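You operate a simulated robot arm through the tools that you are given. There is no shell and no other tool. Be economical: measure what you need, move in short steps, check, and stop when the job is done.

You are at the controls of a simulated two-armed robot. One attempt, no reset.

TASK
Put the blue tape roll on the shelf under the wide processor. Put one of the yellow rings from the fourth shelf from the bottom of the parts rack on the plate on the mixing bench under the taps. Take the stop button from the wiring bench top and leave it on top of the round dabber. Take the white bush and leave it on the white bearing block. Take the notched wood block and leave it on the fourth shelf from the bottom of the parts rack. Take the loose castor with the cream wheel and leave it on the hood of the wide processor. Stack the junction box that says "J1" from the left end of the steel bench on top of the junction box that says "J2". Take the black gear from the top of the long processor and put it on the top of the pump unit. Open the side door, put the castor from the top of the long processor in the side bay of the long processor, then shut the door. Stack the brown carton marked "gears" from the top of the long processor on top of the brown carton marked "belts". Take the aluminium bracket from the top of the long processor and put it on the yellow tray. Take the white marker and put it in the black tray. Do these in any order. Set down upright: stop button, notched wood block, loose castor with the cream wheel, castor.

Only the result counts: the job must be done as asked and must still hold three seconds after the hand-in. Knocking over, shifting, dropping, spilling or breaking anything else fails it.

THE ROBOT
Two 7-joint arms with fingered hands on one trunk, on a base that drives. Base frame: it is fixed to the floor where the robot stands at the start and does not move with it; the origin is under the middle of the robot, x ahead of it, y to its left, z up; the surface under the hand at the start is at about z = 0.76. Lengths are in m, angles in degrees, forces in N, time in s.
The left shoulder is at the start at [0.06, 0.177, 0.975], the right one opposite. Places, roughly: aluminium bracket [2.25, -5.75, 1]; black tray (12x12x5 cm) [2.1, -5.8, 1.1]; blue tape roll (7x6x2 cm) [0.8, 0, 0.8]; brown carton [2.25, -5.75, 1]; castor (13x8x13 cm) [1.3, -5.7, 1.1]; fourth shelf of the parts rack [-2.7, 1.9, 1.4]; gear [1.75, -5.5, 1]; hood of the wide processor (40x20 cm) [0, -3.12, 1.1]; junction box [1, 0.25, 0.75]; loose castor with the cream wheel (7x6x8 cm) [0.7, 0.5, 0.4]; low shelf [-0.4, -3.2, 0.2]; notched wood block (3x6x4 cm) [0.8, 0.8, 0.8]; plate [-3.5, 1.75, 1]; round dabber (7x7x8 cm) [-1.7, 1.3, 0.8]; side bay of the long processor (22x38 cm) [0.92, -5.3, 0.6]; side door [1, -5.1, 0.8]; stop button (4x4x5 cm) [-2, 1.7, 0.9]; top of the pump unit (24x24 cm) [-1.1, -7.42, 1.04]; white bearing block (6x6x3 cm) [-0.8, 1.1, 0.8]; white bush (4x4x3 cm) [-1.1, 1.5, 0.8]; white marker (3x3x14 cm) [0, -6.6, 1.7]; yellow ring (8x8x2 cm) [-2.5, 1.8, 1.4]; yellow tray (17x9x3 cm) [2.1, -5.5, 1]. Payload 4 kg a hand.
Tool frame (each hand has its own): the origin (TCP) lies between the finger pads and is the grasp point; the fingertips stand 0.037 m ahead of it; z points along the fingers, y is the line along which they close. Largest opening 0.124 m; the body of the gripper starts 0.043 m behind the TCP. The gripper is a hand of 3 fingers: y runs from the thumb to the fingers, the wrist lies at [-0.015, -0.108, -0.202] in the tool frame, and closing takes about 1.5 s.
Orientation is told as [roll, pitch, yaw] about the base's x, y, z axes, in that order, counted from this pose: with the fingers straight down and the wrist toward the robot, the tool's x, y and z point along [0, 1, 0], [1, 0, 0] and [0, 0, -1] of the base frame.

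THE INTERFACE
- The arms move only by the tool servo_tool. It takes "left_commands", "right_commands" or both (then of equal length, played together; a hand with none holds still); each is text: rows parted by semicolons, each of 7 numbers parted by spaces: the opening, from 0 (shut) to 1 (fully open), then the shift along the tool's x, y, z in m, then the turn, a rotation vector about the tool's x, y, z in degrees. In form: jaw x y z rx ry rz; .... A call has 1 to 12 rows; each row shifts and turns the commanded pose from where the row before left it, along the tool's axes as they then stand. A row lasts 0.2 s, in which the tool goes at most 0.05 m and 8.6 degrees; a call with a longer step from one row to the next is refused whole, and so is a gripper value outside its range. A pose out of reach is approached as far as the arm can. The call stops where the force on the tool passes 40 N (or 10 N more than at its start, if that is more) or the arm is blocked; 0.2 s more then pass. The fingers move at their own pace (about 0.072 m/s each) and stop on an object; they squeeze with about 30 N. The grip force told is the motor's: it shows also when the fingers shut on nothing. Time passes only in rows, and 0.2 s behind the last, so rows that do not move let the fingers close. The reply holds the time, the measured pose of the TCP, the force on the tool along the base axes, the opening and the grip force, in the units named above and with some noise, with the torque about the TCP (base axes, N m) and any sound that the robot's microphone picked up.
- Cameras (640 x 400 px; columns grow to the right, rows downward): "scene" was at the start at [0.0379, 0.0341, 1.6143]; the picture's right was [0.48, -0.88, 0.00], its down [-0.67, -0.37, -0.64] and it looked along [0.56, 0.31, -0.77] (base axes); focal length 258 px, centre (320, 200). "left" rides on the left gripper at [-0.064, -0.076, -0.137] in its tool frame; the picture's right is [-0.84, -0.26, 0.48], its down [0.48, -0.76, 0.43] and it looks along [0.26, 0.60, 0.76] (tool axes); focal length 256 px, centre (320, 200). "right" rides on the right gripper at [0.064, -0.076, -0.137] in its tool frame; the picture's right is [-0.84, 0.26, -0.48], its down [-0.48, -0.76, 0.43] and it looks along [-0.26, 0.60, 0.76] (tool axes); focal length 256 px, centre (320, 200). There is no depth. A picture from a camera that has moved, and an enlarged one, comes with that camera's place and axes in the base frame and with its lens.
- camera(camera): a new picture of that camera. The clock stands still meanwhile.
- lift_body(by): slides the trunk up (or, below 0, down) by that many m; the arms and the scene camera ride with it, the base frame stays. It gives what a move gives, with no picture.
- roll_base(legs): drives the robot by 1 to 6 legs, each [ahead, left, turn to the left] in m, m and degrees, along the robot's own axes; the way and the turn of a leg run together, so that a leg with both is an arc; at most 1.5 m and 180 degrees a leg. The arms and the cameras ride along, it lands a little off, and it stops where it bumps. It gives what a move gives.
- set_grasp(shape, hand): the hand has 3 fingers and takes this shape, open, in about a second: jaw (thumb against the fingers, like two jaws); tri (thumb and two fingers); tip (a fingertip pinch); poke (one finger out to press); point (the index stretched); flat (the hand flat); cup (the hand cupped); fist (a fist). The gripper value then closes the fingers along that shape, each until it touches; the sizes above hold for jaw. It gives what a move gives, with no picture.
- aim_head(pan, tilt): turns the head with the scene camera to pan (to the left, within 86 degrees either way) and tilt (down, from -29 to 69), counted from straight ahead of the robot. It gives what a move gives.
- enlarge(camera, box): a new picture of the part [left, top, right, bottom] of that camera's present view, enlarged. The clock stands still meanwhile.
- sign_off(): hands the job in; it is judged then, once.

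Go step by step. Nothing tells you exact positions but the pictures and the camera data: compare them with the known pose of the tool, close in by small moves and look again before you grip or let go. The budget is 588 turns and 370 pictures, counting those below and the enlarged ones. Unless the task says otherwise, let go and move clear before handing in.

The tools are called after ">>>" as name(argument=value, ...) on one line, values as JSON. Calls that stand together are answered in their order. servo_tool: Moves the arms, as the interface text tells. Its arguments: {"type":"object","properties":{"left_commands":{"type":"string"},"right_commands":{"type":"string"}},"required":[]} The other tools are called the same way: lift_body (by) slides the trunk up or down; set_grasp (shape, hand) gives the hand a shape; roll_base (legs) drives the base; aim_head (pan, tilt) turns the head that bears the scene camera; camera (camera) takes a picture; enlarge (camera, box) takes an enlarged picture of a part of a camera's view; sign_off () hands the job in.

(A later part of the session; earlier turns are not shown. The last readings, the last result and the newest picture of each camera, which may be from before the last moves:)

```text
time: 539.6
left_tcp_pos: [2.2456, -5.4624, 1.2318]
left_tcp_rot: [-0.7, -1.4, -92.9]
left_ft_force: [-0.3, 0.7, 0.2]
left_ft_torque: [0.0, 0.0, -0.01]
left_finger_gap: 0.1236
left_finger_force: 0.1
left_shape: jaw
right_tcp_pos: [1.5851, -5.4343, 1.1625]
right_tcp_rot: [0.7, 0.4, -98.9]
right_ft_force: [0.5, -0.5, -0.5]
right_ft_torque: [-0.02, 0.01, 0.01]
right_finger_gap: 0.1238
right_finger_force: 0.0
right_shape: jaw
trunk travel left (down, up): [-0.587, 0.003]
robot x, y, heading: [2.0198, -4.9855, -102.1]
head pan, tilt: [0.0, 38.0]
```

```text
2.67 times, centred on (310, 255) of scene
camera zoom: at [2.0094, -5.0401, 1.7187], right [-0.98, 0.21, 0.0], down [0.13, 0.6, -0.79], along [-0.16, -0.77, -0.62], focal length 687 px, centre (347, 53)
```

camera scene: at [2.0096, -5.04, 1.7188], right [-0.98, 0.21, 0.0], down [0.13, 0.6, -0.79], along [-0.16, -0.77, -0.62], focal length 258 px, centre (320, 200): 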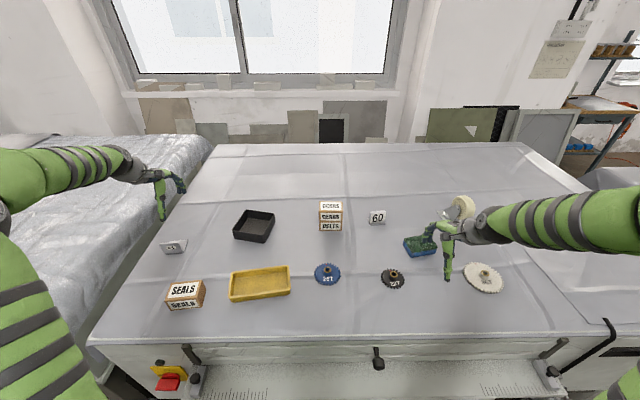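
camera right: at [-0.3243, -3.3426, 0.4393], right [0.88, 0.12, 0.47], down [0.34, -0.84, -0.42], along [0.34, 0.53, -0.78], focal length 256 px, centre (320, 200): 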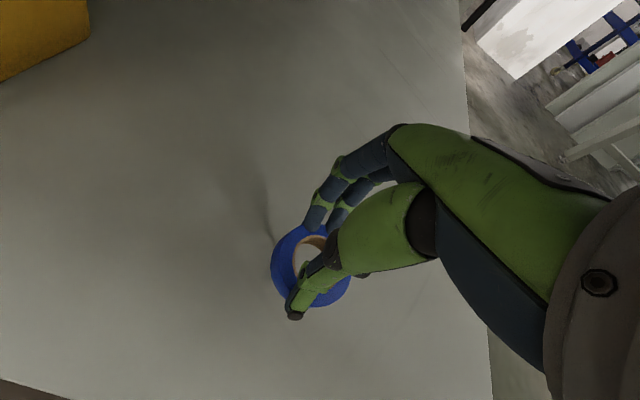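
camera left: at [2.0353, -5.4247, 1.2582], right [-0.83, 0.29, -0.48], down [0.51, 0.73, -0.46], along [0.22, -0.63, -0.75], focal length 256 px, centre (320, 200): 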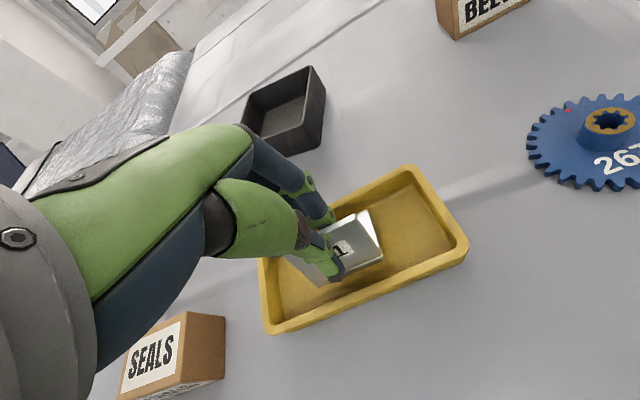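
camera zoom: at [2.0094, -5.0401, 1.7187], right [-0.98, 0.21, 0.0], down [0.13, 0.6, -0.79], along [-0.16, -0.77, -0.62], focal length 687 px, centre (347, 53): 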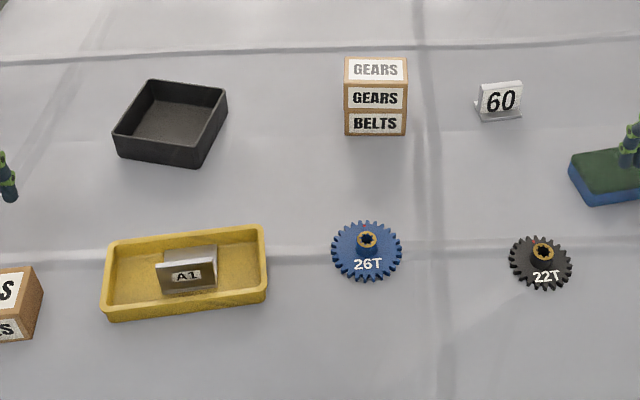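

The bracket sits in the tray. Now the side door: I back off and move west in front of it.

>>> roll_base(legs=[[-0.35, 0, 0], [0, -1.0, 0]])

>>> aim_head(pan=0, tilt=50)

>>> camera(camera="scene")

>>> enlarge(camera="scene", box=[240, 150, 440, 310])

```text
time: 546.7
left_tcp_pos: [1.3371, -4.9141, 1.2323]
left_tcp_rot: [-0.8, -1.4, -92.9]
left_ft_force: [0.3, 0.2, -0.3]
left_ft_torque: [0.0, -0.01, 0.0]
left_finger_gap: 0.1237
left_finger_force: 0.1
left_shape: jaw
right_tcp_pos: [0.677, -4.8873, 1.1632]
right_tcp_rot: [0.7, 0.4, -98.8]
right_ft_force: [-0.3, 0.0, 0.2]
right_ft_torque: [-0.01, -0.01, -0.01]
right_finger_gap: 0.1236
right_finger_force: 0.2
right_shape: jaw
trunk travel left (down, up): [-0.587, 0.003]
robot x, y, heading: [1.1124, -4.4379, -102.0]
head pan, tilt: [0.0, 38.0]
```

```text
time: 547.4
left_tcp_pos: [1.338, -4.9145, 1.2329]
left_tcp_rot: [-0.7, -1.3, -92.9]
left_ft_force: [0.2, -1.1, -0.3]
left_ft_torque: [0.05, 0.0, 0.02]
left_finger_gap: 0.1234
left_finger_force: 0.0
left_shape: jaw
right_tcp_pos: [0.6772, -4.8873, 1.1619]
right_tcp_rot: [0.8, 0.3, -98.8]
right_ft_force: [-0.4, -0.1, 0.3]
right_ft_torque: [-0.03, -0.02, -0.04]
right_finger_gap: 0.1238
right_finger_force: 0.1
right_shape: jaw
trunk travel left (down, up): [-0.587, 0.003]
robot x, y, heading: [1.1122, -4.4347, -101.9]
head pan, tilt: [0.0, 50.0]
```

```text
114 pictures are left
camera scene: at [1.1032, -4.4842, 1.7016], right [-0.98, 0.21, 0.0], down [0.16, 0.75, -0.64], along [-0.13, -0.63, -0.77], focal length 258 px, centre (320, 200)
```

scene: 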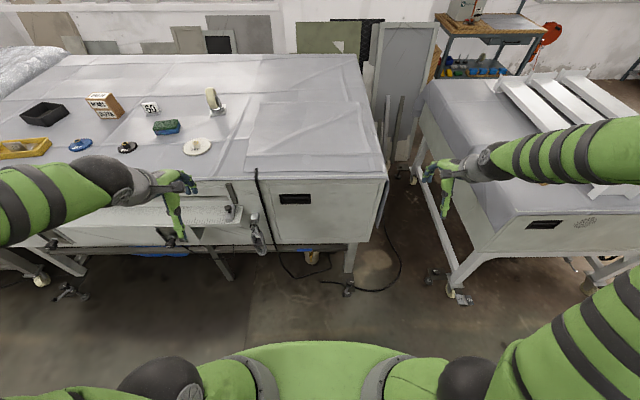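

```text
2.50 times, centred on (340, 230) of scene
camera zoom: at [1.1032, -4.4842, 1.7016], right [-0.98, 0.21, 0.0], down [0.16, 0.75, -0.64], along [-0.13, -0.63, -0.77], focal length 644 px, centre (270, 125)
```

zoom: 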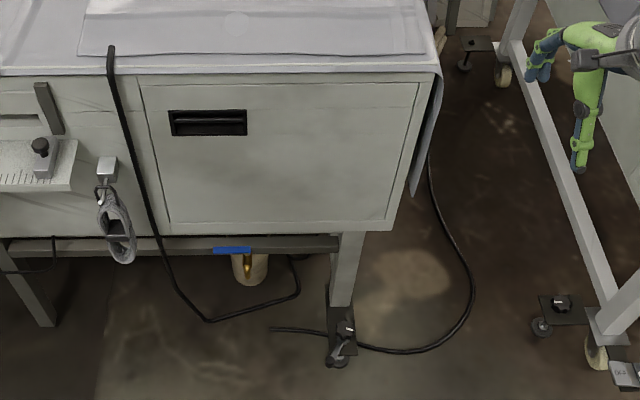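

>>> enlarge(camera="scene", box=[270, 185, 330, 215])

```text
10.67 times, centred on (300, 200) of scene
camera zoom: at [1.1032, -4.4842, 1.7016], right [-0.98, 0.21, 0.0], down [0.16, 0.75, -0.64], along [-0.13, -0.63, -0.77], focal length 2747 px, centre (533, 200)
```

zoom: 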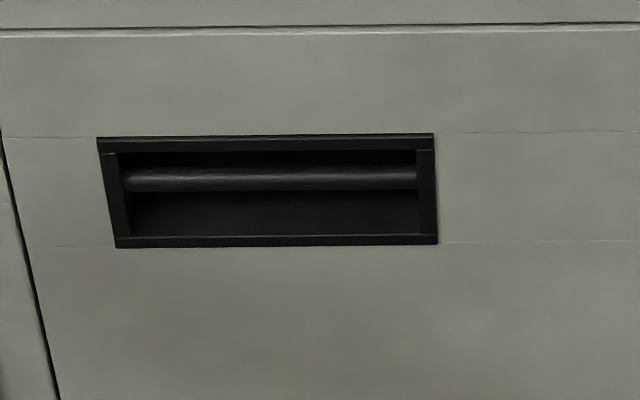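

The door has a recessed handle with a horizontal bar at about (1.066,-5.152,0.918); the hinge must be on the west side. I stand to the east of it, lower the trunk and tip the right hand forward to pinch the bar.

>>> roll_base(legs=[[0, 0.36, 0]])

>>> lift_body(by=-0.22)

>>> servo_tool(right_commands="0.6 0 0 0 -8 0 0;0.6 0 0 0 -8 0 0;0.6 0 0 0 -8 0 0;0.6 0 0 0 -8 0 0;0.6 0 0 0 -8 0 0;0.6 0 0 0 -8 0 0;0.6 0 0 0 -8 0 0;0.6 0 0 0 -8 0 0;0.6 0 0 0 -8 0 0;0.6 0 0 0 -8 0 0;0.6 0 0 0 -8 0 0;0.6 0 0 0 0 0 0")

>>> camera(camera="right")

>>> camera(camera="scene")

```text
time: 549.8
left_tcp_pos: [1.6919, -4.9911, 1.2326]
left_tcp_rot: [-0.7, -1.4, -93.1]
left_ft_force: [0.9, -0.4, -0.7]
left_ft_torque: [-0.01, 0.02, 0.0]
left_finger_gap: 0.1231
left_finger_force: 0.0
left_shape: jaw
right_tcp_pos: [1.0313, -4.9625, 1.1629]
right_tcp_rot: [0.8, 0.4, -99.1]
right_ft_force: [0.1, 0.4, -0.2]
right_ft_torque: [-0.02, 0.03, 0.0]
right_finger_gap: 0.1236
right_finger_force: 0.1
right_shape: jaw
trunk travel left (down, up): [-0.587, 0.003]
robot x, y, heading: [1.4647, -4.5125, -102.1]
head pan, tilt: [0.0, 50.0]
```

```text
time: 552.1
left_tcp_pos: [1.6908, -4.9909, 1.0123]
left_tcp_rot: [-0.7, -1.3, -93.0]
left_ft_force: [-0.5, 0.5, 0.4]
left_ft_torque: [0.0, 0.04, 0.0]
left_finger_gap: 0.1238
left_finger_force: 0.1
left_shape: jaw
right_tcp_pos: [1.0299, -4.9611, 0.9421]
right_tcp_rot: [0.8, 0.4, -98.9]
right_ft_force: [-0.7, -0.7, -0.3]
right_ft_torque: [0.0, -0.03, -0.02]
right_finger_gap: 0.1236
right_finger_force: 0.0
right_shape: jaw
trunk travel left (down, up): [-0.367, 0.223]
robot x, y, heading: [1.4632, -4.5117, -102.1]
head pan, tilt: [0.0, 50.0]
```

```text
time: 554.7
left_tcp_pos: [1.6915, -4.9911, 1.0122]
left_tcp_rot: [-0.7, -1.3, -92.9]
left_ft_force: [0.8, -0.1, -0.4]
left_ft_torque: [-0.01, 0.02, -0.04]
left_finger_gap: 0.1237
left_finger_force: 0.0
left_shape: jaw
right_tcp_pos: [1.0194, -4.9769, 0.9429]
right_tcp_rot: [16.3, -87.4, -115.3]
right_ft_force: [0.4, -0.9, 0.8]
right_ft_torque: [0.06, 0.01, -0.04]
right_finger_gap: 0.0748
right_finger_force: 0.0
right_shape: jaw
right hand out of reach, approached as far as the arm can: row 5, 6, 7
trunk travel left (down, up): [-0.367, 0.223]
robot x, y, heading: [1.4696, -4.513, -102.0]
head pan, tilt: [0.0, 50.0]
```

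```text
111 pictures are left
camera right: at [1.1048, -4.8486, 0.8728], right [-0.76, 0.6, 0.27], down [-0.53, -0.32, -0.78], along [-0.38, -0.73, 0.56], focal length 256 px, centre (320, 200)
```

right: 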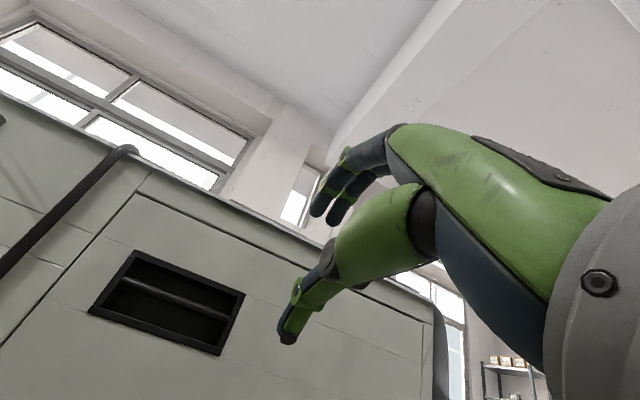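

```text
110 pictures are left
camera scene: at [1.4581, -4.5607, 1.4816], right [-0.98, 0.21, 0.0], down [0.16, 0.75, -0.64], along [-0.14, -0.63, -0.77], focal length 258 px, centre (320, 200)
```

scene: 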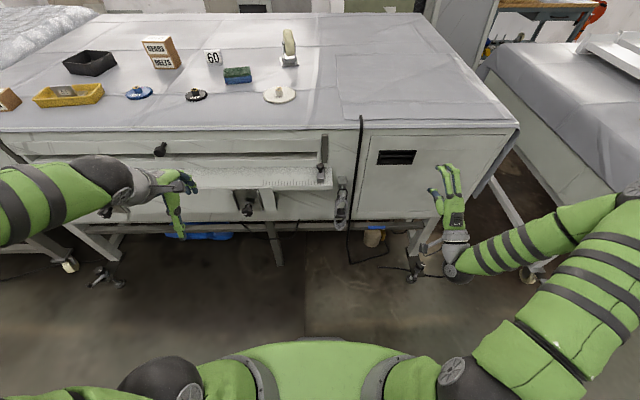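

The hand points at the door with fingers up and thumb down. The bar is at z≈0.90, x≈1.063. I go to a stand-off with a 3 cm gap and look.

>>> servo_tool(right_commands="0.25 0.025 -0.0143 0.0285 -2.6 -3 0;0.25 0.025 -0.0143 0.0285 0 0 0;0.25 0.025 -0.0143 0.0285 0 0 0;0.25 0 0 0 0 0 0;0.25 0 0 0 0 0 0")

>>> camera(camera="right")

>>> enlarge(camera="scene", box=[370, 130, 450, 210])

```text
time: 555.9
left_tcp_pos: [1.6909, -4.9908, 1.0125]
left_tcp_rot: [-0.7, -1.3, -92.9]
left_ft_force: [0.0, -0.1, 0.2]
left_ft_torque: [0.01, -0.01, -0.01]
left_finger_gap: 0.1237
left_finger_force: 0.0
left_shape: jaw
right_tcp_pos: [1.076, -5.0735, 0.9]
right_tcp_rot: [99.5, -89.2, 158.5]
right_ft_force: [-0.3, 0.9, -0.5]
right_ft_torque: [0.0, -0.02, 0.02]
right_finger_gap: 0.031
right_finger_force: 0.2
right_shape: jaw
trunk travel left (down, up): [-0.367, 0.223]
robot x, y, heading: [1.4667, -4.5121, -102.3]
head pan, tilt: [0.0, 50.0]
```

```text
109 pictures are left
camera right: at [1.1684, -4.953, 0.8241], right [-0.72, 0.65, 0.24], down [-0.55, -0.33, -0.77], along [-0.42, -0.69, 0.6], focal length 256 px, centre (320, 200)
```

right: 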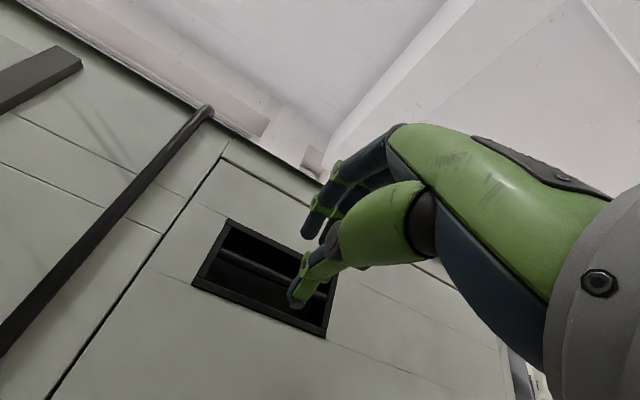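

```text
5.00 times, centred on (410, 170) of scene
camera zoom: at [1.4564, -4.5594, 1.4815], right [-0.98, 0.21, 0.0], down [0.16, 0.75, -0.64], along [-0.14, -0.63, -0.77], focal length 1288 px, centre (-130, 350)
```

zoom: 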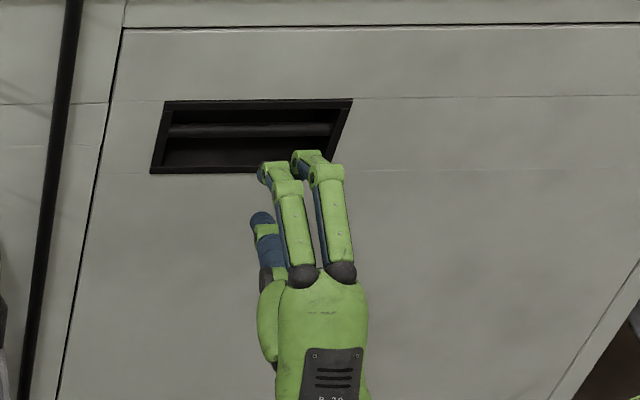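

>>> servo_tool(right_commands="0.25 0.008 0.006 0.02 0 0 0;0.25 0 0 0.015 0 0 0;0.25 0 0 0 0 0 0")

>>> camera(camera="right")

>>> enlarge(camera="scene", box=[370, 130, 450, 210])

```text
time: 556.7
left_tcp_pos: [1.69, -4.9897, 1.012]
left_tcp_rot: [-0.6, -1.4, -93.0]
left_ft_force: [0.2, -0.1, -0.1]
left_ft_torque: [-0.03, -0.01, -0.02]
left_finger_gap: 0.1238
left_finger_force: 0.0
left_shape: jaw
right_tcp_pos: [1.0767, -5.1083, 0.9064]
right_tcp_rot: [98.8, -89.3, 159.2]
right_ft_force: [-0.5, 0.0, -0.3]
right_ft_torque: [-0.03, 0.04, 0.02]
right_finger_gap: 0.0312
right_finger_force: 0.2
right_shape: jaw
trunk travel left (down, up): [-0.367, 0.223]
robot x, y, heading: [1.4629, -4.5103, -102.1]
head pan, tilt: [0.0, 50.0]
```

```text
107 pictures are left
camera right: at [1.1681, -4.9891, 0.8299], right [-0.72, 0.65, 0.24], down [-0.55, -0.33, -0.77], along [-0.42, -0.69, 0.6], focal length 256 px, centre (320, 200)
```

right: 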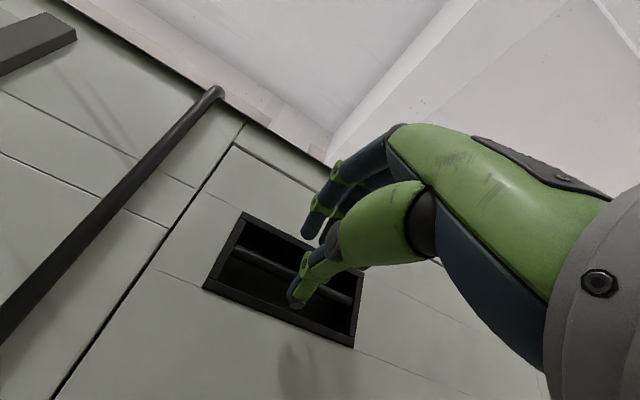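

```text
5.00 times, centred on (410, 170) of scene
camera zoom: at [1.4564, -4.5596, 1.4815], right [-0.98, 0.21, 0.0], down [0.16, 0.75, -0.64], along [-0.14, -0.63, -0.77], focal length 1288 px, centre (-130, 350)
```

zoom: 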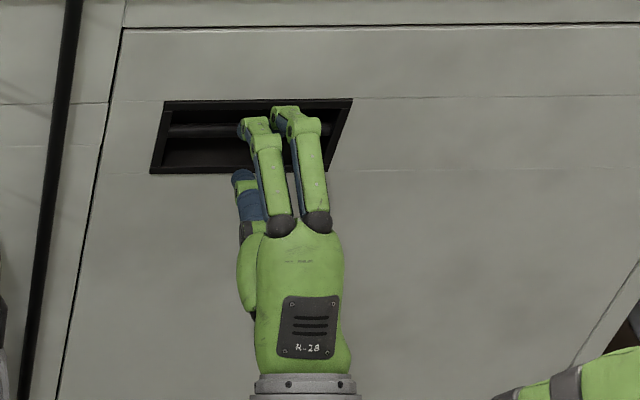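

>>> servo_tool(right_commands="0.2 0.004 -0.003 0 0 0 0;0.2 0 0 0.01 0 0 0;0.2 0 0 0.008 0 0 0;0.2 0 0 0 0 0 0")

>>> camera(camera="right")

```text
time: 557.7
left_tcp_pos: [1.6894, -4.9906, 1.0119]
left_tcp_rot: [-0.7, -1.4, -92.9]
left_ft_force: [0.6, -0.7, 0.1]
left_ft_torque: [-0.03, 0.01, 0.01]
left_finger_gap: 0.1237
left_finger_force: 0.0
left_shape: jaw
right_tcp_pos: [1.0767, -5.1269, 0.9024]
right_tcp_rot: [98.1, -89.3, 159.9]
right_ft_force: [0.6, 2.1, 0.2]
right_ft_torque: [0.1, 0.01, 0.04]
right_finger_gap: 0.0253
right_finger_force: 0.1
right_shape: jaw
trunk travel left (down, up): [-0.367, 0.223]
robot x, y, heading: [1.4646, -4.5102, -102.1]
head pan, tilt: [0.0, 50.0]
```

```text
105 pictures are left
camera right: at [1.1684, -5.0077, 0.8263], right [-0.72, 0.65, 0.24], down [-0.55, -0.33, -0.77], along [-0.42, -0.69, 0.6], focal length 256 px, centre (320, 200)
```

right: 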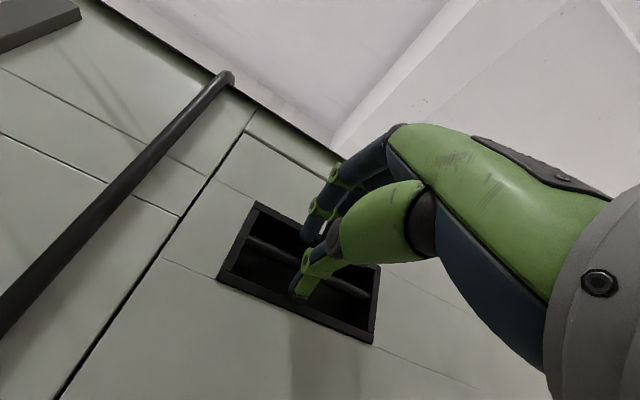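

>>> servo_tool(right_commands="0.2 0 0 0.008 0 0 0;0 0 0 0 0 0 0;0 0 0 0 0 0 0;0 0 0 0 0 0 0;0 0 0 0 0 0 0")

>>> camera(camera="right")

```text
time: 558.1
left_tcp_pos: [1.6889, -4.9888, 1.0122]
left_tcp_rot: [-0.7, -1.4, -93.1]
left_ft_force: [-0.6, 0.0, -0.5]
left_ft_torque: [-0.02, 0.01, -0.02]
left_finger_gap: 0.1236
left_finger_force: 0.0
left_shape: jaw
right_tcp_pos: [1.0767, -5.1293, 0.9008]
right_tcp_rot: [93.1, -89.1, 165.2]
right_ft_force: [4.7, 20.6, 1.2]
right_ft_torque: [0.53, -0.12, 0.12]
right_finger_gap: 0.0238
right_finger_force: 0.0
right_shape: jaw
trunk travel left (down, up): [-0.367, 0.223]
robot x, y, heading: [1.4664, -4.5097, -102.0]
head pan, tilt: [0.0, 50.0]
stopped in row 1 (right hand): the force on the tool passed its limit at 49 N (the readings are from after the stop); the commanded pose is now the measured one
```

```text
104 pictures are left
camera right: at [1.1684, -5.0076, 0.8257], right [-0.73, 0.64, 0.24], down [-0.55, -0.33, -0.77], along [-0.41, -0.69, 0.59], focal length 256 px, centre (320, 200)
```

right: 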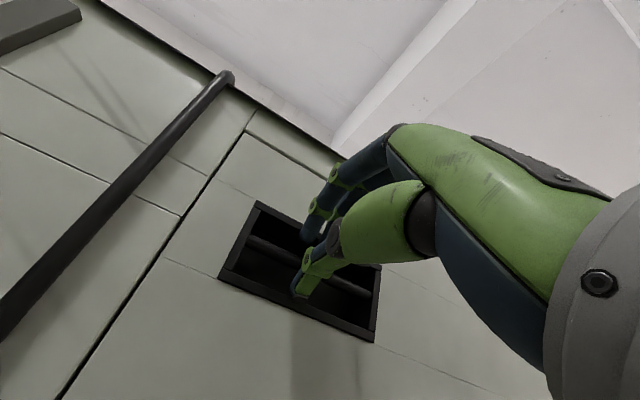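

>>> servo_tool(right_commands="0.2 0 0 -0.003 0 0 0;0.1 0 0 0 0 0 0;0 0 0 0 0 0 0;0 0 0 0 0 0 0;0 0 0 0 0 0 0")

>>> camera(camera="right")

>>> enlarge(camera="scene", box=[370, 130, 450, 210])

```text
time: 559.3
left_tcp_pos: [1.6886, -4.9902, 1.0129]
left_tcp_rot: [-0.6, -1.4, -93.0]
left_ft_force: [-0.6, 0.5, 0.7]
left_ft_torque: [0.04, 0.0, 0.03]
left_finger_gap: 0.1235
left_finger_force: 0.1
left_shape: jaw
right_tcp_pos: [1.0768, -5.1294, 0.9024]
right_tcp_rot: [91.2, -89.1, 167.0]
right_ft_force: [0.8, 0.3, -0.8]
right_ft_torque: [0.01, -0.01, -0.02]
right_finger_gap: 0.0002
right_finger_force: 30.1
right_shape: jaw
trunk travel left (down, up): [-0.367, 0.223]
robot x, y, heading: [1.4719, -4.5107, -102.1]
head pan, tilt: [0.0, 50.0]
```

```text
103 pictures are left
camera right: at [1.1685, -5.0073, 0.8257], right [-0.72, 0.64, 0.24], down [-0.55, -0.33, -0.77], along [-0.41, -0.69, 0.59], focal length 256 px, centre (320, 200)
```

right: 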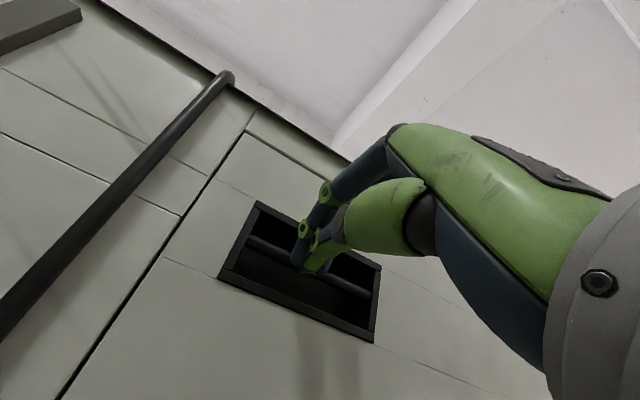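

```text
5.00 times, centred on (410, 170) of scene
camera zoom: at [1.4566, -4.5592, 1.4815], right [-0.98, 0.21, 0.0], down [0.16, 0.75, -0.64], along [-0.14, -0.63, -0.77], focal length 1288 px, centre (-130, 350)
```

zoom: 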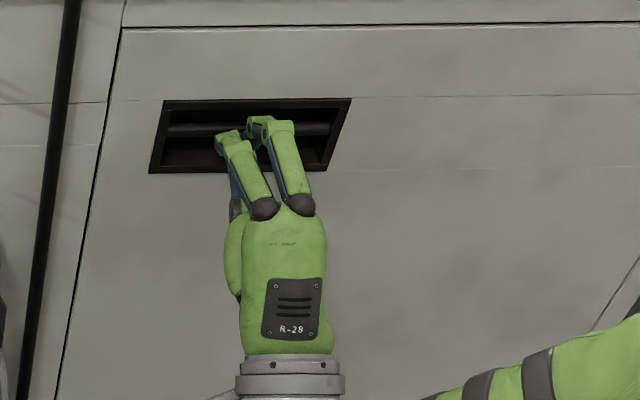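

The curled knuckles keep the jaws from reaching the bar. I back off and try a single stretched finger to hook behind the bar.

>>> servo_tool(right_commands="0 0 0 -0.04 0 0 0;0 0 0 -0.04 0 0 0;0 0 0 -0.02 0 0 0;0 0 0 0 0 0 0")

>>> set_grasp(hand="right", shape="point")

>>> camera(camera="right")

>>> enlarge(camera="scene", box=[350, 120, 490, 260])

```text
time: 560.3
left_tcp_pos: [1.6906, -4.99, 1.0141]
left_tcp_rot: [-0.8, -1.4, -93.0]
left_ft_force: [-0.5, -0.3, -0.7]
left_ft_torque: [-0.02, 0.04, -0.03]
left_finger_gap: 0.124
left_finger_force: 0.0
left_shape: jaw
right_tcp_pos: [1.0979, -5.0312, 0.9005]
right_tcp_rot: [92.1, -89.1, 166.0]
right_ft_force: [0.5, -0.3, 0.0]
right_ft_torque: [-0.02, 0.01, -0.05]
right_finger_gap: 0.0
right_finger_force: 30.3
right_shape: jaw
trunk travel left (down, up): [-0.367, 0.223]
robot x, y, heading: [1.4641, -4.5109, -102.0]
head pan, tilt: [0.0, 50.0]
```

```text
time: 561.2
left_tcp_pos: [1.6896, -4.9911, 1.0125]
left_tcp_rot: [-0.7, -1.3, -93.0]
left_ft_force: [0.4, 0.4, 0.0]
left_ft_torque: [0.02, -0.03, -0.02]
left_finger_gap: 0.1238
left_finger_force: 0.0
left_shape: jaw
right_tcp_pos: [1.0969, -5.0307, 0.902]
right_tcp_rot: [91.5, -89.0, 166.6]
right_ft_force: [-0.5, -0.1, -0.6]
right_ft_torque: [0.02, -0.02, -0.02]
right_finger_gap: 0.1181
right_finger_force: 0.0
right_shape: point
trunk travel left (down, up): [-0.367, 0.223]
robot x, y, heading: [1.4675, -4.5104, -102.2]
head pan, tilt: [0.0, 50.0]
```

```text
101 pictures are left
camera right: at [1.1887, -4.9097, 0.8256], right [-0.72, 0.64, 0.24], down [-0.55, -0.33, -0.77], along [-0.41, -0.69, 0.59], focal length 256 px, centre (320, 200)
```

right: 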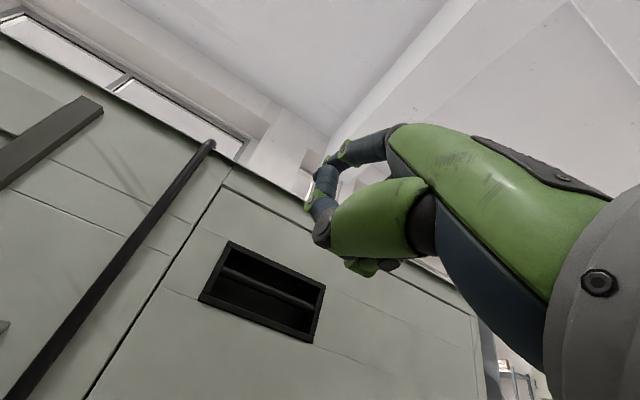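

```text
2.86 times, centred on (420, 190) of scene
camera zoom: at [1.4565, -4.5591, 1.4815], right [-0.98, 0.21, 0.0], down [0.16, 0.75, -0.64], along [-0.14, -0.63, -0.77], focal length 736 px, centre (34, 229)
```

zoom: 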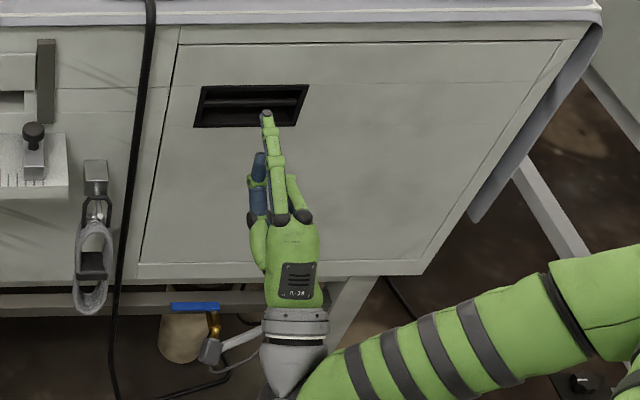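

>>> servo_tool(right_commands="0.6 0 0 0 0 0 0;0.6 0 0 0 0 0 0;0.6 0 0 0 0 0 0")

>>> camera(camera="right")

>>> enlarge(camera="scene", box=[370, 130, 450, 210])

```text
time: 562.0
left_tcp_pos: [1.6888, -4.9902, 1.0122]
left_tcp_rot: [-0.7, -1.4, -93.0]
left_ft_force: [-0.2, 0.3, -0.2]
left_ft_torque: [-0.01, -0.02, 0.0]
left_finger_gap: 0.1238
left_finger_force: 0.1
left_shape: jaw
right_tcp_pos: [1.0976, -5.0311, 0.9016]
right_tcp_rot: [91.3, -89.0, 166.8]
right_ft_force: [-0.4, -0.5, -0.1]
right_ft_torque: [-0.02, -0.03, 0.03]
right_finger_gap: 0.1181
right_finger_force: 0.1
right_shape: point
trunk travel left (down, up): [-0.367, 0.223]
robot x, y, heading: [1.4591, -4.5087, -102.1]
head pan, tilt: [0.0, 50.0]
```

```text
99 pictures are left
camera right: at [1.1888, -4.9097, 0.8256], right [-0.72, 0.64, 0.24], down [-0.55, -0.33, -0.77], along [-0.41, -0.69, 0.59], focal length 256 px, centre (320, 200)
```

right: 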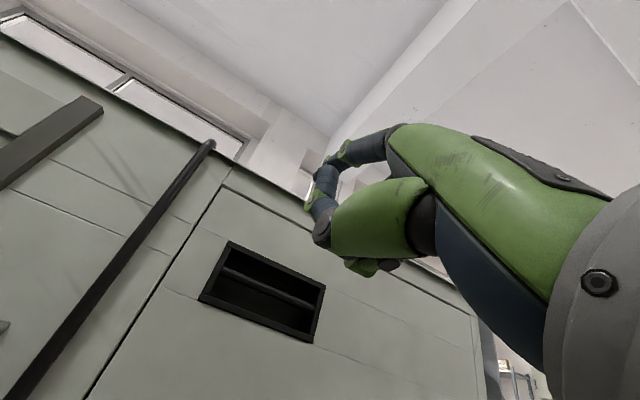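

```text
5.00 times, centred on (410, 170) of scene
camera zoom: at [1.4565, -4.5591, 1.4815], right [-0.98, 0.21, 0.0], down [0.16, 0.75, -0.64], along [-0.14, -0.63, -0.77], focal length 1288 px, centre (-130, 350)
```

zoom: 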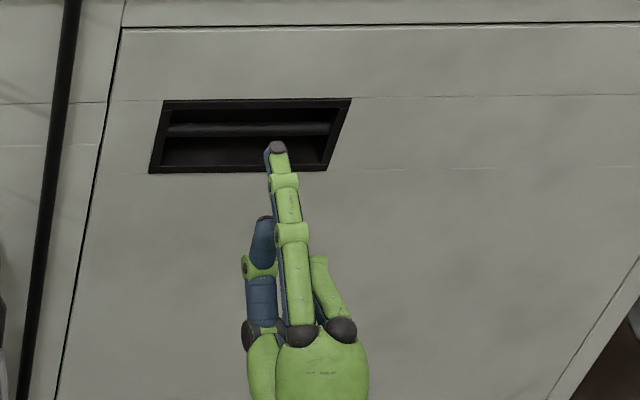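

The index stays straight in this shape. I'll slip it under the bar, press up against it and pull. First I align it in front of the lower gap.

>>> servo_tool(right_commands="1 -0.0037 -0.0343 0.01 0 0 0;1 -0.0037 -0.0343 0.01 0 0 0;1 0 0 0.01 0 0 0;1 0 0 0 0 0 0")

>>> enlarge(camera="scene", box=[370, 130, 450, 210])

>>> camera(camera="right")

```text
time: 563.0
left_tcp_pos: [1.6886, -4.99, 1.0111]
left_tcp_rot: [-0.8, -1.4, -93.0]
left_ft_force: [0.1, 0.2, -0.4]
left_ft_torque: [-0.01, 0.0, 0.02]
left_finger_gap: 0.1238
left_finger_force: 0.2
left_shape: jaw
right_tcp_pos: [1.0849, -5.0583, 0.8311]
right_tcp_rot: [90.4, -89.0, 167.6]
right_ft_force: [0.3, -0.1, 0.0]
right_ft_torque: [0.02, 0.01, 0.01]
right_finger_gap: 0.118
right_finger_force: 0.2
right_shape: point
trunk travel left (down, up): [-0.367, 0.223]
robot x, y, heading: [1.4658, -4.5066, -101.9]
head pan, tilt: [0.0, 50.0]
```

```text
5.00 times, centred on (410, 170) of scene
camera zoom: at [1.4566, -4.5591, 1.4815], right [-0.98, 0.21, 0.0], down [0.16, 0.75, -0.64], along [-0.14, -0.63, -0.77], focal length 1288 px, centre (-130, 350)
```

zoom: 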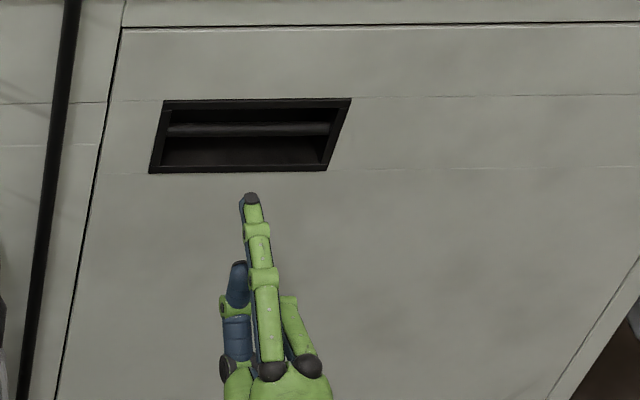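

```text
96 pictures are left
camera right: at [1.1762, -4.9382, 0.7566], right [-0.72, 0.64, 0.24], down [-0.55, -0.33, -0.77], along [-0.41, -0.69, 0.59], focal length 256 px, centre (320, 200)
```

right: 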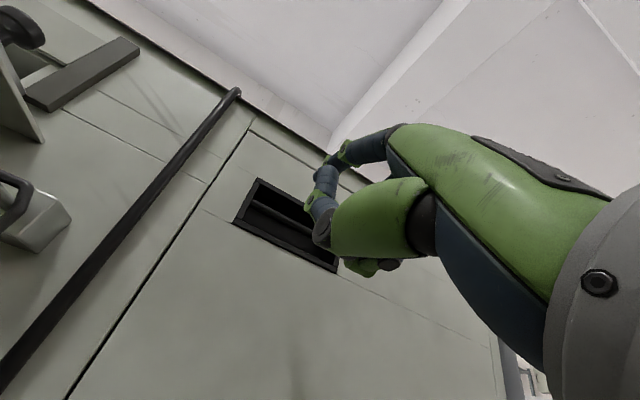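

>>> servo_tool(right_commands="1 0 0.004 0.02 0 0 0;1 0 0 0.015 0 0 0;1 0 0 0.01 0 0 0;1 0 0 0 0 0 0")

>>> enlarge(camera="scene", box=[380, 135, 430, 185])

```text
time: 564.0
left_tcp_pos: [1.6898, -4.9899, 1.013]
left_tcp_rot: [-0.7, -1.4, -93.0]
left_ft_force: [0.4, -0.3, 0.3]
left_ft_torque: [-0.01, 0.01, -0.01]
left_finger_gap: 0.1236
left_finger_force: 0.0
left_shape: jaw
right_tcp_pos: [1.0761, -5.1021, 0.8356]
right_tcp_rot: [91.6, -89.1, 166.4]
right_ft_force: [0.5, -0.7, 0.1]
right_ft_torque: [-0.02, 0.04, -0.01]
right_finger_gap: 0.118
right_finger_force: 0.0
right_shape: point
trunk travel left (down, up): [-0.367, 0.223]
robot x, y, heading: [1.4635, -4.5116, -102.1]
head pan, tilt: [0.0, 50.0]
```

```text
8.00 times, centred on (405, 160) of scene
camera zoom: at [1.4566, -4.5591, 1.4815], right [-0.98, 0.21, 0.0], down [0.16, 0.75, -0.64], along [-0.14, -0.63, -0.77], focal length 2060 px, centre (-360, 520)
```

zoom: 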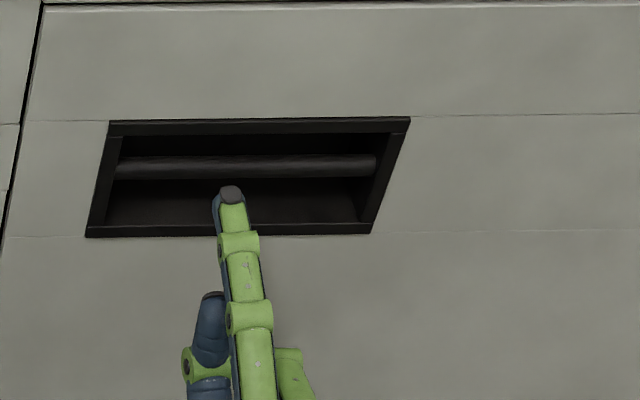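

>>> servo_tool(right_commands="1 0 0 0.01 0 0 0;1 0 0 0.01 0 0 0;1 0 0 0 0 0 0")

>>> enlarge(camera="scene", box=[380, 135, 430, 185])

```text
time: 564.8
left_tcp_pos: [1.6907, -4.9899, 1.0115]
left_tcp_rot: [-0.7, -1.5, -93.0]
left_ft_force: [0.2, 1.2, -0.5]
left_ft_torque: [0.0, 0.03, -0.03]
left_finger_gap: 0.1237
left_finger_force: 0.1
left_shape: jaw
right_tcp_pos: [1.0728, -5.1221, 0.8365]
right_tcp_rot: [91.6, -88.9, 166.5]
right_ft_force: [-0.1, -0.1, 0.1]
right_ft_torque: [-0.01, -0.04, 0.04]
right_finger_gap: 0.118
right_finger_force: 0.1
right_shape: point
trunk travel left (down, up): [-0.367, 0.223]
robot x, y, heading: [1.4645, -4.5093, -102.2]
head pan, tilt: [0.0, 50.0]
```

```text
8.00 times, centred on (405, 160) of scene
camera zoom: at [1.4566, -4.5591, 1.4815], right [-0.98, 0.21, 0.0], down [0.16, 0.75, -0.64], along [-0.14, -0.63, -0.77], focal length 2060 px, centre (-360, 520)
```

zoom: 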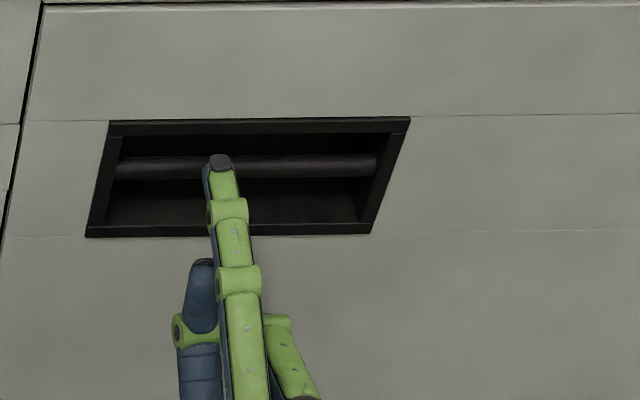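

>>> servo_tool(right_commands="1 0 0 0.008 0 0 0;1 0 0 0.008 0 0 0;1 0 0 0 0 0 0")

>>> enlarge(camera="scene", box=[380, 135, 430, 185])

```text
time: 565.6
left_tcp_pos: [1.6898, -4.9898, 1.0119]
left_tcp_rot: [-0.7, -1.4, -93.0]
left_ft_force: [0.5, -0.6, -0.3]
left_ft_torque: [0.04, 0.02, 0.0]
left_finger_gap: 0.1236
left_finger_force: 0.0
left_shape: jaw
right_tcp_pos: [1.0695, -5.1392, 0.8366]
right_tcp_rot: [90.3, -89.1, 168.0]
right_ft_force: [-0.4, -0.6, -0.4]
right_ft_torque: [0.0, 0.01, -0.01]
right_finger_gap: 0.1182
right_finger_force: 0.0
right_shape: point
trunk travel left (down, up): [-0.367, 0.223]
robot x, y, heading: [1.4633, -4.5093, -102.0]
head pan, tilt: [0.0, 50.0]
```

```text
8.00 times, centred on (405, 160) of scene
camera zoom: at [1.4565, -4.5591, 1.4815], right [-0.98, 0.21, 0.0], down [0.16, 0.75, -0.64], along [-0.14, -0.63, -0.77], focal length 2060 px, centre (-360, 520)
```

zoom: 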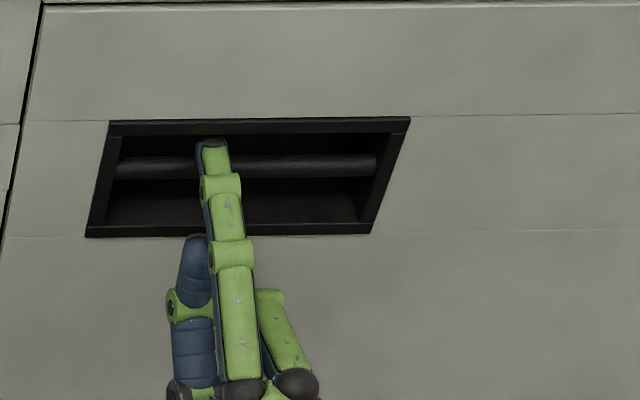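

>>> camera(camera="right")

```text
92 pictures are left
camera right: at [1.1603, -5.0167, 0.7608], right [-0.72, 0.64, 0.24], down [-0.55, -0.33, -0.77], along [-0.41, -0.69, 0.59], focal length 256 px, centre (320, 200)
```

right: 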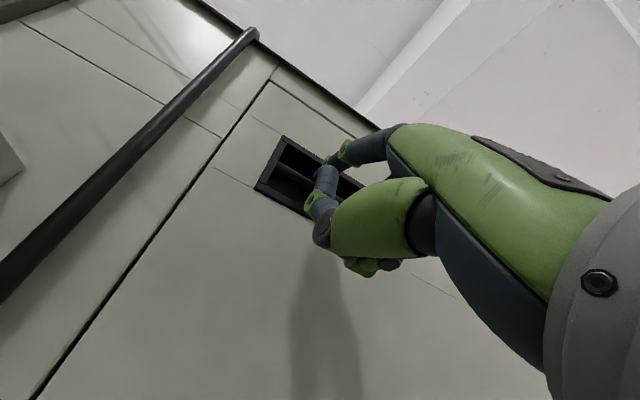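

Triangulation shows the fingertip is actually just above the bar. I back out, lower 2.6 cm and enter beneath the bar instead.

>>> servo_tool(right_commands="1 0 0 -0.04 0 0 0;1 0 -0.027 -0.005 0 0 0;1 0 0 0.02 0 0 0;1 0 0 0.015 0 0 0;1 0 0 0.008 0 0 0;1 0 0 0 0 0 0")

>>> enlarge(camera="scene", box=[380, 135, 430, 185])

```text
time: 567.0
left_tcp_pos: [1.6895, -4.9901, 1.0123]
left_tcp_rot: [-0.7, -1.5, -93.0]
left_ft_force: [0.2, 0.1, -0.1]
left_ft_torque: [0.02, -0.02, -0.02]
left_finger_gap: 0.1237
left_finger_force: 0.0
left_shape: jaw
right_tcp_pos: [1.0698, -5.1362, 0.8105]
right_tcp_rot: [91.5, -89.0, 166.5]
right_ft_force: [1.2, -0.5, -1.0]
right_ft_torque: [0.01, -0.01, 0.02]
right_finger_gap: 0.1182
right_finger_force: 0.1
right_shape: point
trunk travel left (down, up): [-0.367, 0.223]
robot x, y, heading: [1.4666, -4.5129, -102.1]
head pan, tilt: [0.0, 50.0]
```

```text
8.00 times, centred on (405, 160) of scene
camera zoom: at [1.4566, -4.5591, 1.4815], right [-0.98, 0.21, 0.0], down [0.16, 0.75, -0.64], along [-0.14, -0.63, -0.77], focal length 2060 px, centre (-360, 520)
```

zoom: 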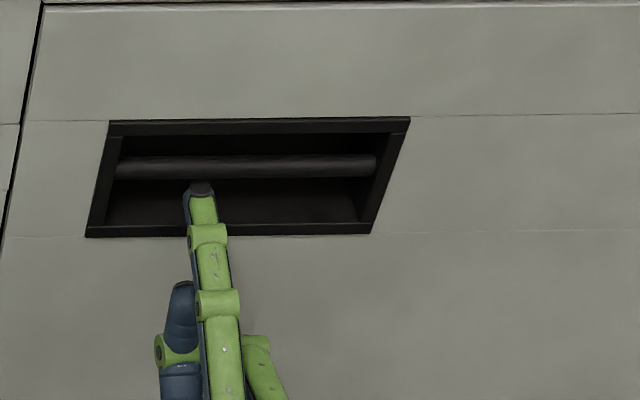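

>>> servo_tool(right_commands="1 0 0 0.008 0 0 0;1 0 0 0.008 0 0 0;1 0 0 0 0 0 0")

>>> enlarge(camera="scene", box=[380, 135, 430, 185])

```text
time: 567.8
left_tcp_pos: [1.6903, -4.9889, 1.0127]
left_tcp_rot: [-0.8, -1.4, -93.0]
left_ft_force: [0.8, 0.1, 0.1]
left_ft_torque: [0.0, 0.02, 0.02]
left_finger_gap: 0.1238
left_finger_force: 0.2
left_shape: jaw
right_tcp_pos: [1.0662, -5.153, 0.809]
right_tcp_rot: [89.9, -89.1, 168.2]
right_ft_force: [-0.5, 0.0, -0.3]
right_ft_torque: [0.02, -0.02, -0.02]
right_finger_gap: 0.1182
right_finger_force: 0.0
right_shape: point
trunk travel left (down, up): [-0.367, 0.223]
robot x, y, heading: [1.4663, -4.5139, -102.1]
head pan, tilt: [0.0, 50.0]
```

```text
8.00 times, centred on (405, 160) of scene
camera zoom: at [1.4566, -4.5591, 1.4815], right [-0.98, 0.21, 0.0], down [0.16, 0.75, -0.64], along [-0.14, -0.63, -0.77], focal length 2060 px, centre (-360, 520)
```

zoom: 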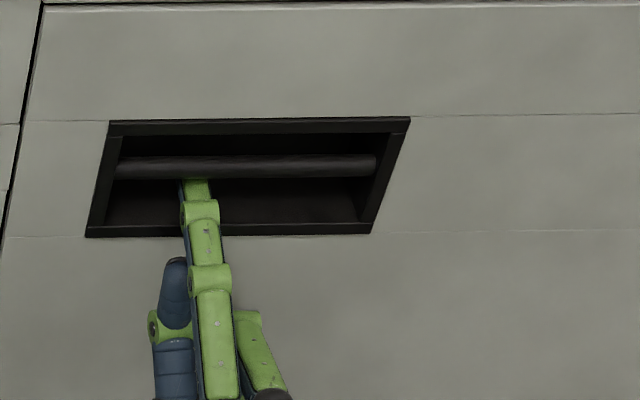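

The finger is now behind and under the bar. I push in a bit more, tip it up and pull gently.

>>> servo_tool(right_commands="1 0 0 0.008 0 0 0;1 0 0.006 0.0 -5 0 0;1 0 0.006 0 -5 0 0;1 0 0 0 0 0 0")

>>> servo_tool(right_commands="1 0 0 -0.02 0 0 0;1 0 0 -0.02 0 0 0;1 0 0 0 0 0 0")

>>> enlarge(camera="scene", box=[340, 100, 500, 220])

```text
time: 568.8
left_tcp_pos: [1.6887, -4.9907, 1.0126]
left_tcp_rot: [-0.8, -1.4, -93.0]
left_ft_force: [0.0, 0.4, -0.4]
left_ft_torque: [0.01, 0.04, -0.01]
left_finger_gap: 0.1238
left_finger_force: 0.0
left_shape: jaw
right_tcp_pos: [1.0652, -5.1595, 0.8205]
right_tcp_rot: [174.9, -80.0, 83.2]
right_ft_force: [-0.3, -3.1, -7.0]
right_ft_torque: [0.33, 0.12, -0.02]
right_finger_gap: 0.1179
right_finger_force: 0.0
right_shape: point
trunk travel left (down, up): [-0.367, 0.223]
robot x, y, heading: [1.4672, -4.5115, -102.0]
head pan, tilt: [0.0, 50.0]
```

```text
time: 569.6
left_tcp_pos: [1.6902, -4.9895, 1.0132]
left_tcp_rot: [-0.7, -1.4, -93.0]
left_ft_force: [0.3, -1.0, -0.4]
left_ft_torque: [0.0, -0.05, 0.0]
left_finger_gap: 0.1235
left_finger_force: 0.2
left_shape: jaw
right_tcp_pos: [1.073, -5.1207, 0.8146]
right_tcp_rot: [174.9, -79.9, 83.2]
right_ft_force: [-1.1, 1.5, -1.9]
right_ft_torque: [0.08, -0.06, 0.0]
right_finger_gap: 0.118
right_finger_force: 0.1
right_shape: point
trunk travel left (down, up): [-0.367, 0.223]
robot x, y, heading: [1.4651, -4.5072, -102.2]
head pan, tilt: [0.0, 50.0]
```

```text
3.33 times, centred on (420, 160) of scene
camera zoom: at [1.4563, -4.5591, 1.4816], right [-0.98, 0.21, 0.0], down [0.16, 0.75, -0.64], along [-0.14, -0.63, -0.77], focal length 858 px, centre (-13, 333)
```

zoom: 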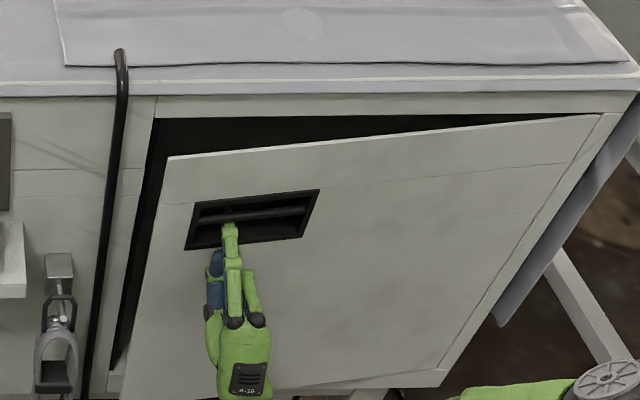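

The door opens, hinged on the west. I keep pulling along its arc.

>>> servo_tool(right_commands="1 -0.005 0 -0.035 0 0 0;1 -0.008 0 -0.035 0 0 0;1 -0.012 0 -0.035 0 0 0;1 -0.016 0 -0.035 0 0 0;1 0 0 0 0 0 0")

>>> enlarge(camera="scene", box=[300, 80, 540, 260])

```text
time: 570.8
left_tcp_pos: [1.6895, -4.9903, 1.013]
left_tcp_rot: [-0.7, -1.5, -93.0]
left_ft_force: [0.6, -0.2, 0.2]
left_ft_torque: [0.02, -0.01, -0.02]
left_finger_gap: 0.1236
left_finger_force: 0.1
left_shape: jaw
right_tcp_pos: [1.0613, -4.9756, 0.7893]
right_tcp_rot: [174.8, -80.0, 83.2]
right_ft_force: [0.5, 0.2, -0.1]
right_ft_torque: [-0.03, 0.01, -0.03]
right_finger_gap: 0.1181
right_finger_force: 0.0
right_shape: point
trunk travel left (down, up): [-0.367, 0.223]
robot x, y, heading: [1.4692, -4.51, -102.3]
head pan, tilt: [0.0, 50.0]
```

```text
2.22 times, centred on (420, 170) of scene
camera zoom: at [1.4565, -4.5589, 1.4815], right [-0.98, 0.21, 0.0], down [0.16, 0.75, -0.64], along [-0.14, -0.63, -0.77], focal length 572 px, centre (98, 267)
```

zoom: 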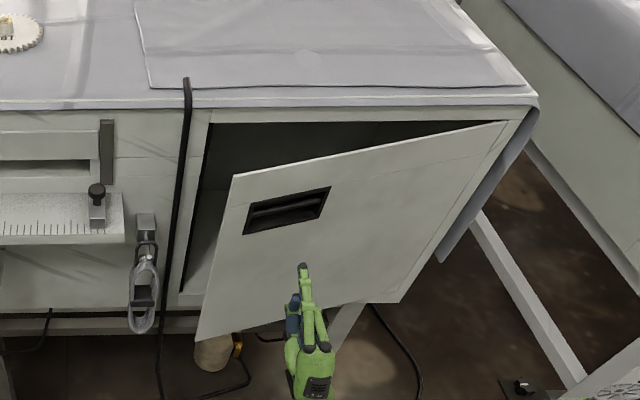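

The door stands about 15° open; the finger slipped off as my hand sank. I hook the bar again, aligned to the door's new angle.

>>> servo_tool(right_commands="1 0 0 0 5 7.5 0;1 0 0 0 5 7.5 0;1 0 0.01 0 0 0 0;1 0 0.01 0.02 0 0 0;1 0 0 0.018 0 0 0;1 0 0 0 0 0 0")

>>> enlarge(camera="scene", box=[370, 130, 470, 220])

```text
refused: row 1 steps farther than a row can; nothing moved
```

```text
4.44 times, centred on (420, 175) of scene
camera zoom: at [1.4565, -4.5589, 1.4815], right [-0.98, 0.21, 0.0], down [0.16, 0.75, -0.64], along [-0.14, -0.63, -0.77], focal length 1144 px, centre (-124, 311)
```

zoom: 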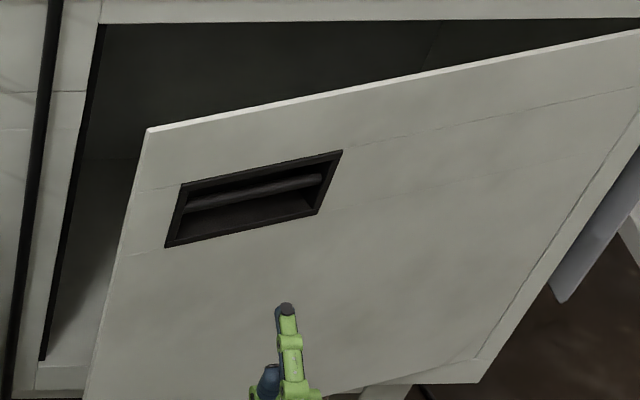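

>>> servo_tool(right_commands="1 0 0 0 5 5 0;1 0 0 0 5 5 0;1 0 0.01 0 0 5 0;1 0 0.01 0.02 0 0 0;1 0 0 0.018 0 0 0;1 0 0 0 0 0 0")

>>> enlarge(camera="scene", box=[370, 130, 470, 220])

```text
time: 572.2
left_tcp_pos: [1.6892, -4.9896, 1.0124]
left_tcp_rot: [-0.7, -1.5, -93.1]
left_ft_force: [0.2, -1.3, -0.1]
left_ft_torque: [-0.03, -0.02, -0.02]
left_finger_gap: 0.1237
left_finger_force: 0.0
left_shape: jaw
right_tcp_pos: [1.0621, -5.0145, 0.8099]
right_tcp_rot: [172.0, -89.9, 101.1]
right_ft_force: [0.7, 0.3, 0.3]
right_ft_torque: [-0.01, 0.01, 0.0]
right_finger_gap: 0.118
right_finger_force: 0.0
right_shape: point
trunk travel left (down, up): [-0.367, 0.223]
robot x, y, heading: [1.4669, -4.5095, -102.1]
head pan, tilt: [0.0, 50.0]
```

```text
4.44 times, centred on (420, 175) of scene
camera zoom: at [1.4565, -4.5592, 1.4815], right [-0.98, 0.21, 0.0], down [0.16, 0.75, -0.64], along [-0.14, -0.63, -0.77], focal length 1144 px, centre (-124, 311)
```

zoom: 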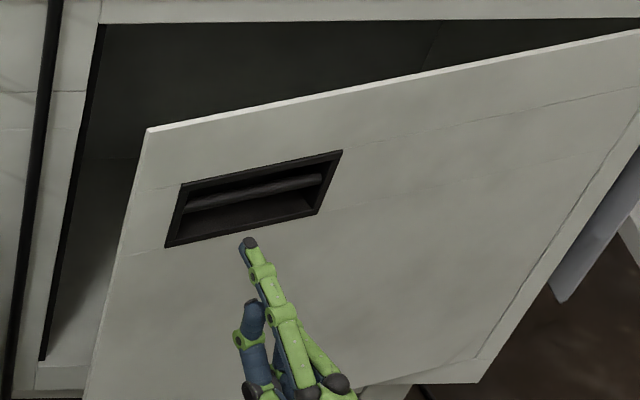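

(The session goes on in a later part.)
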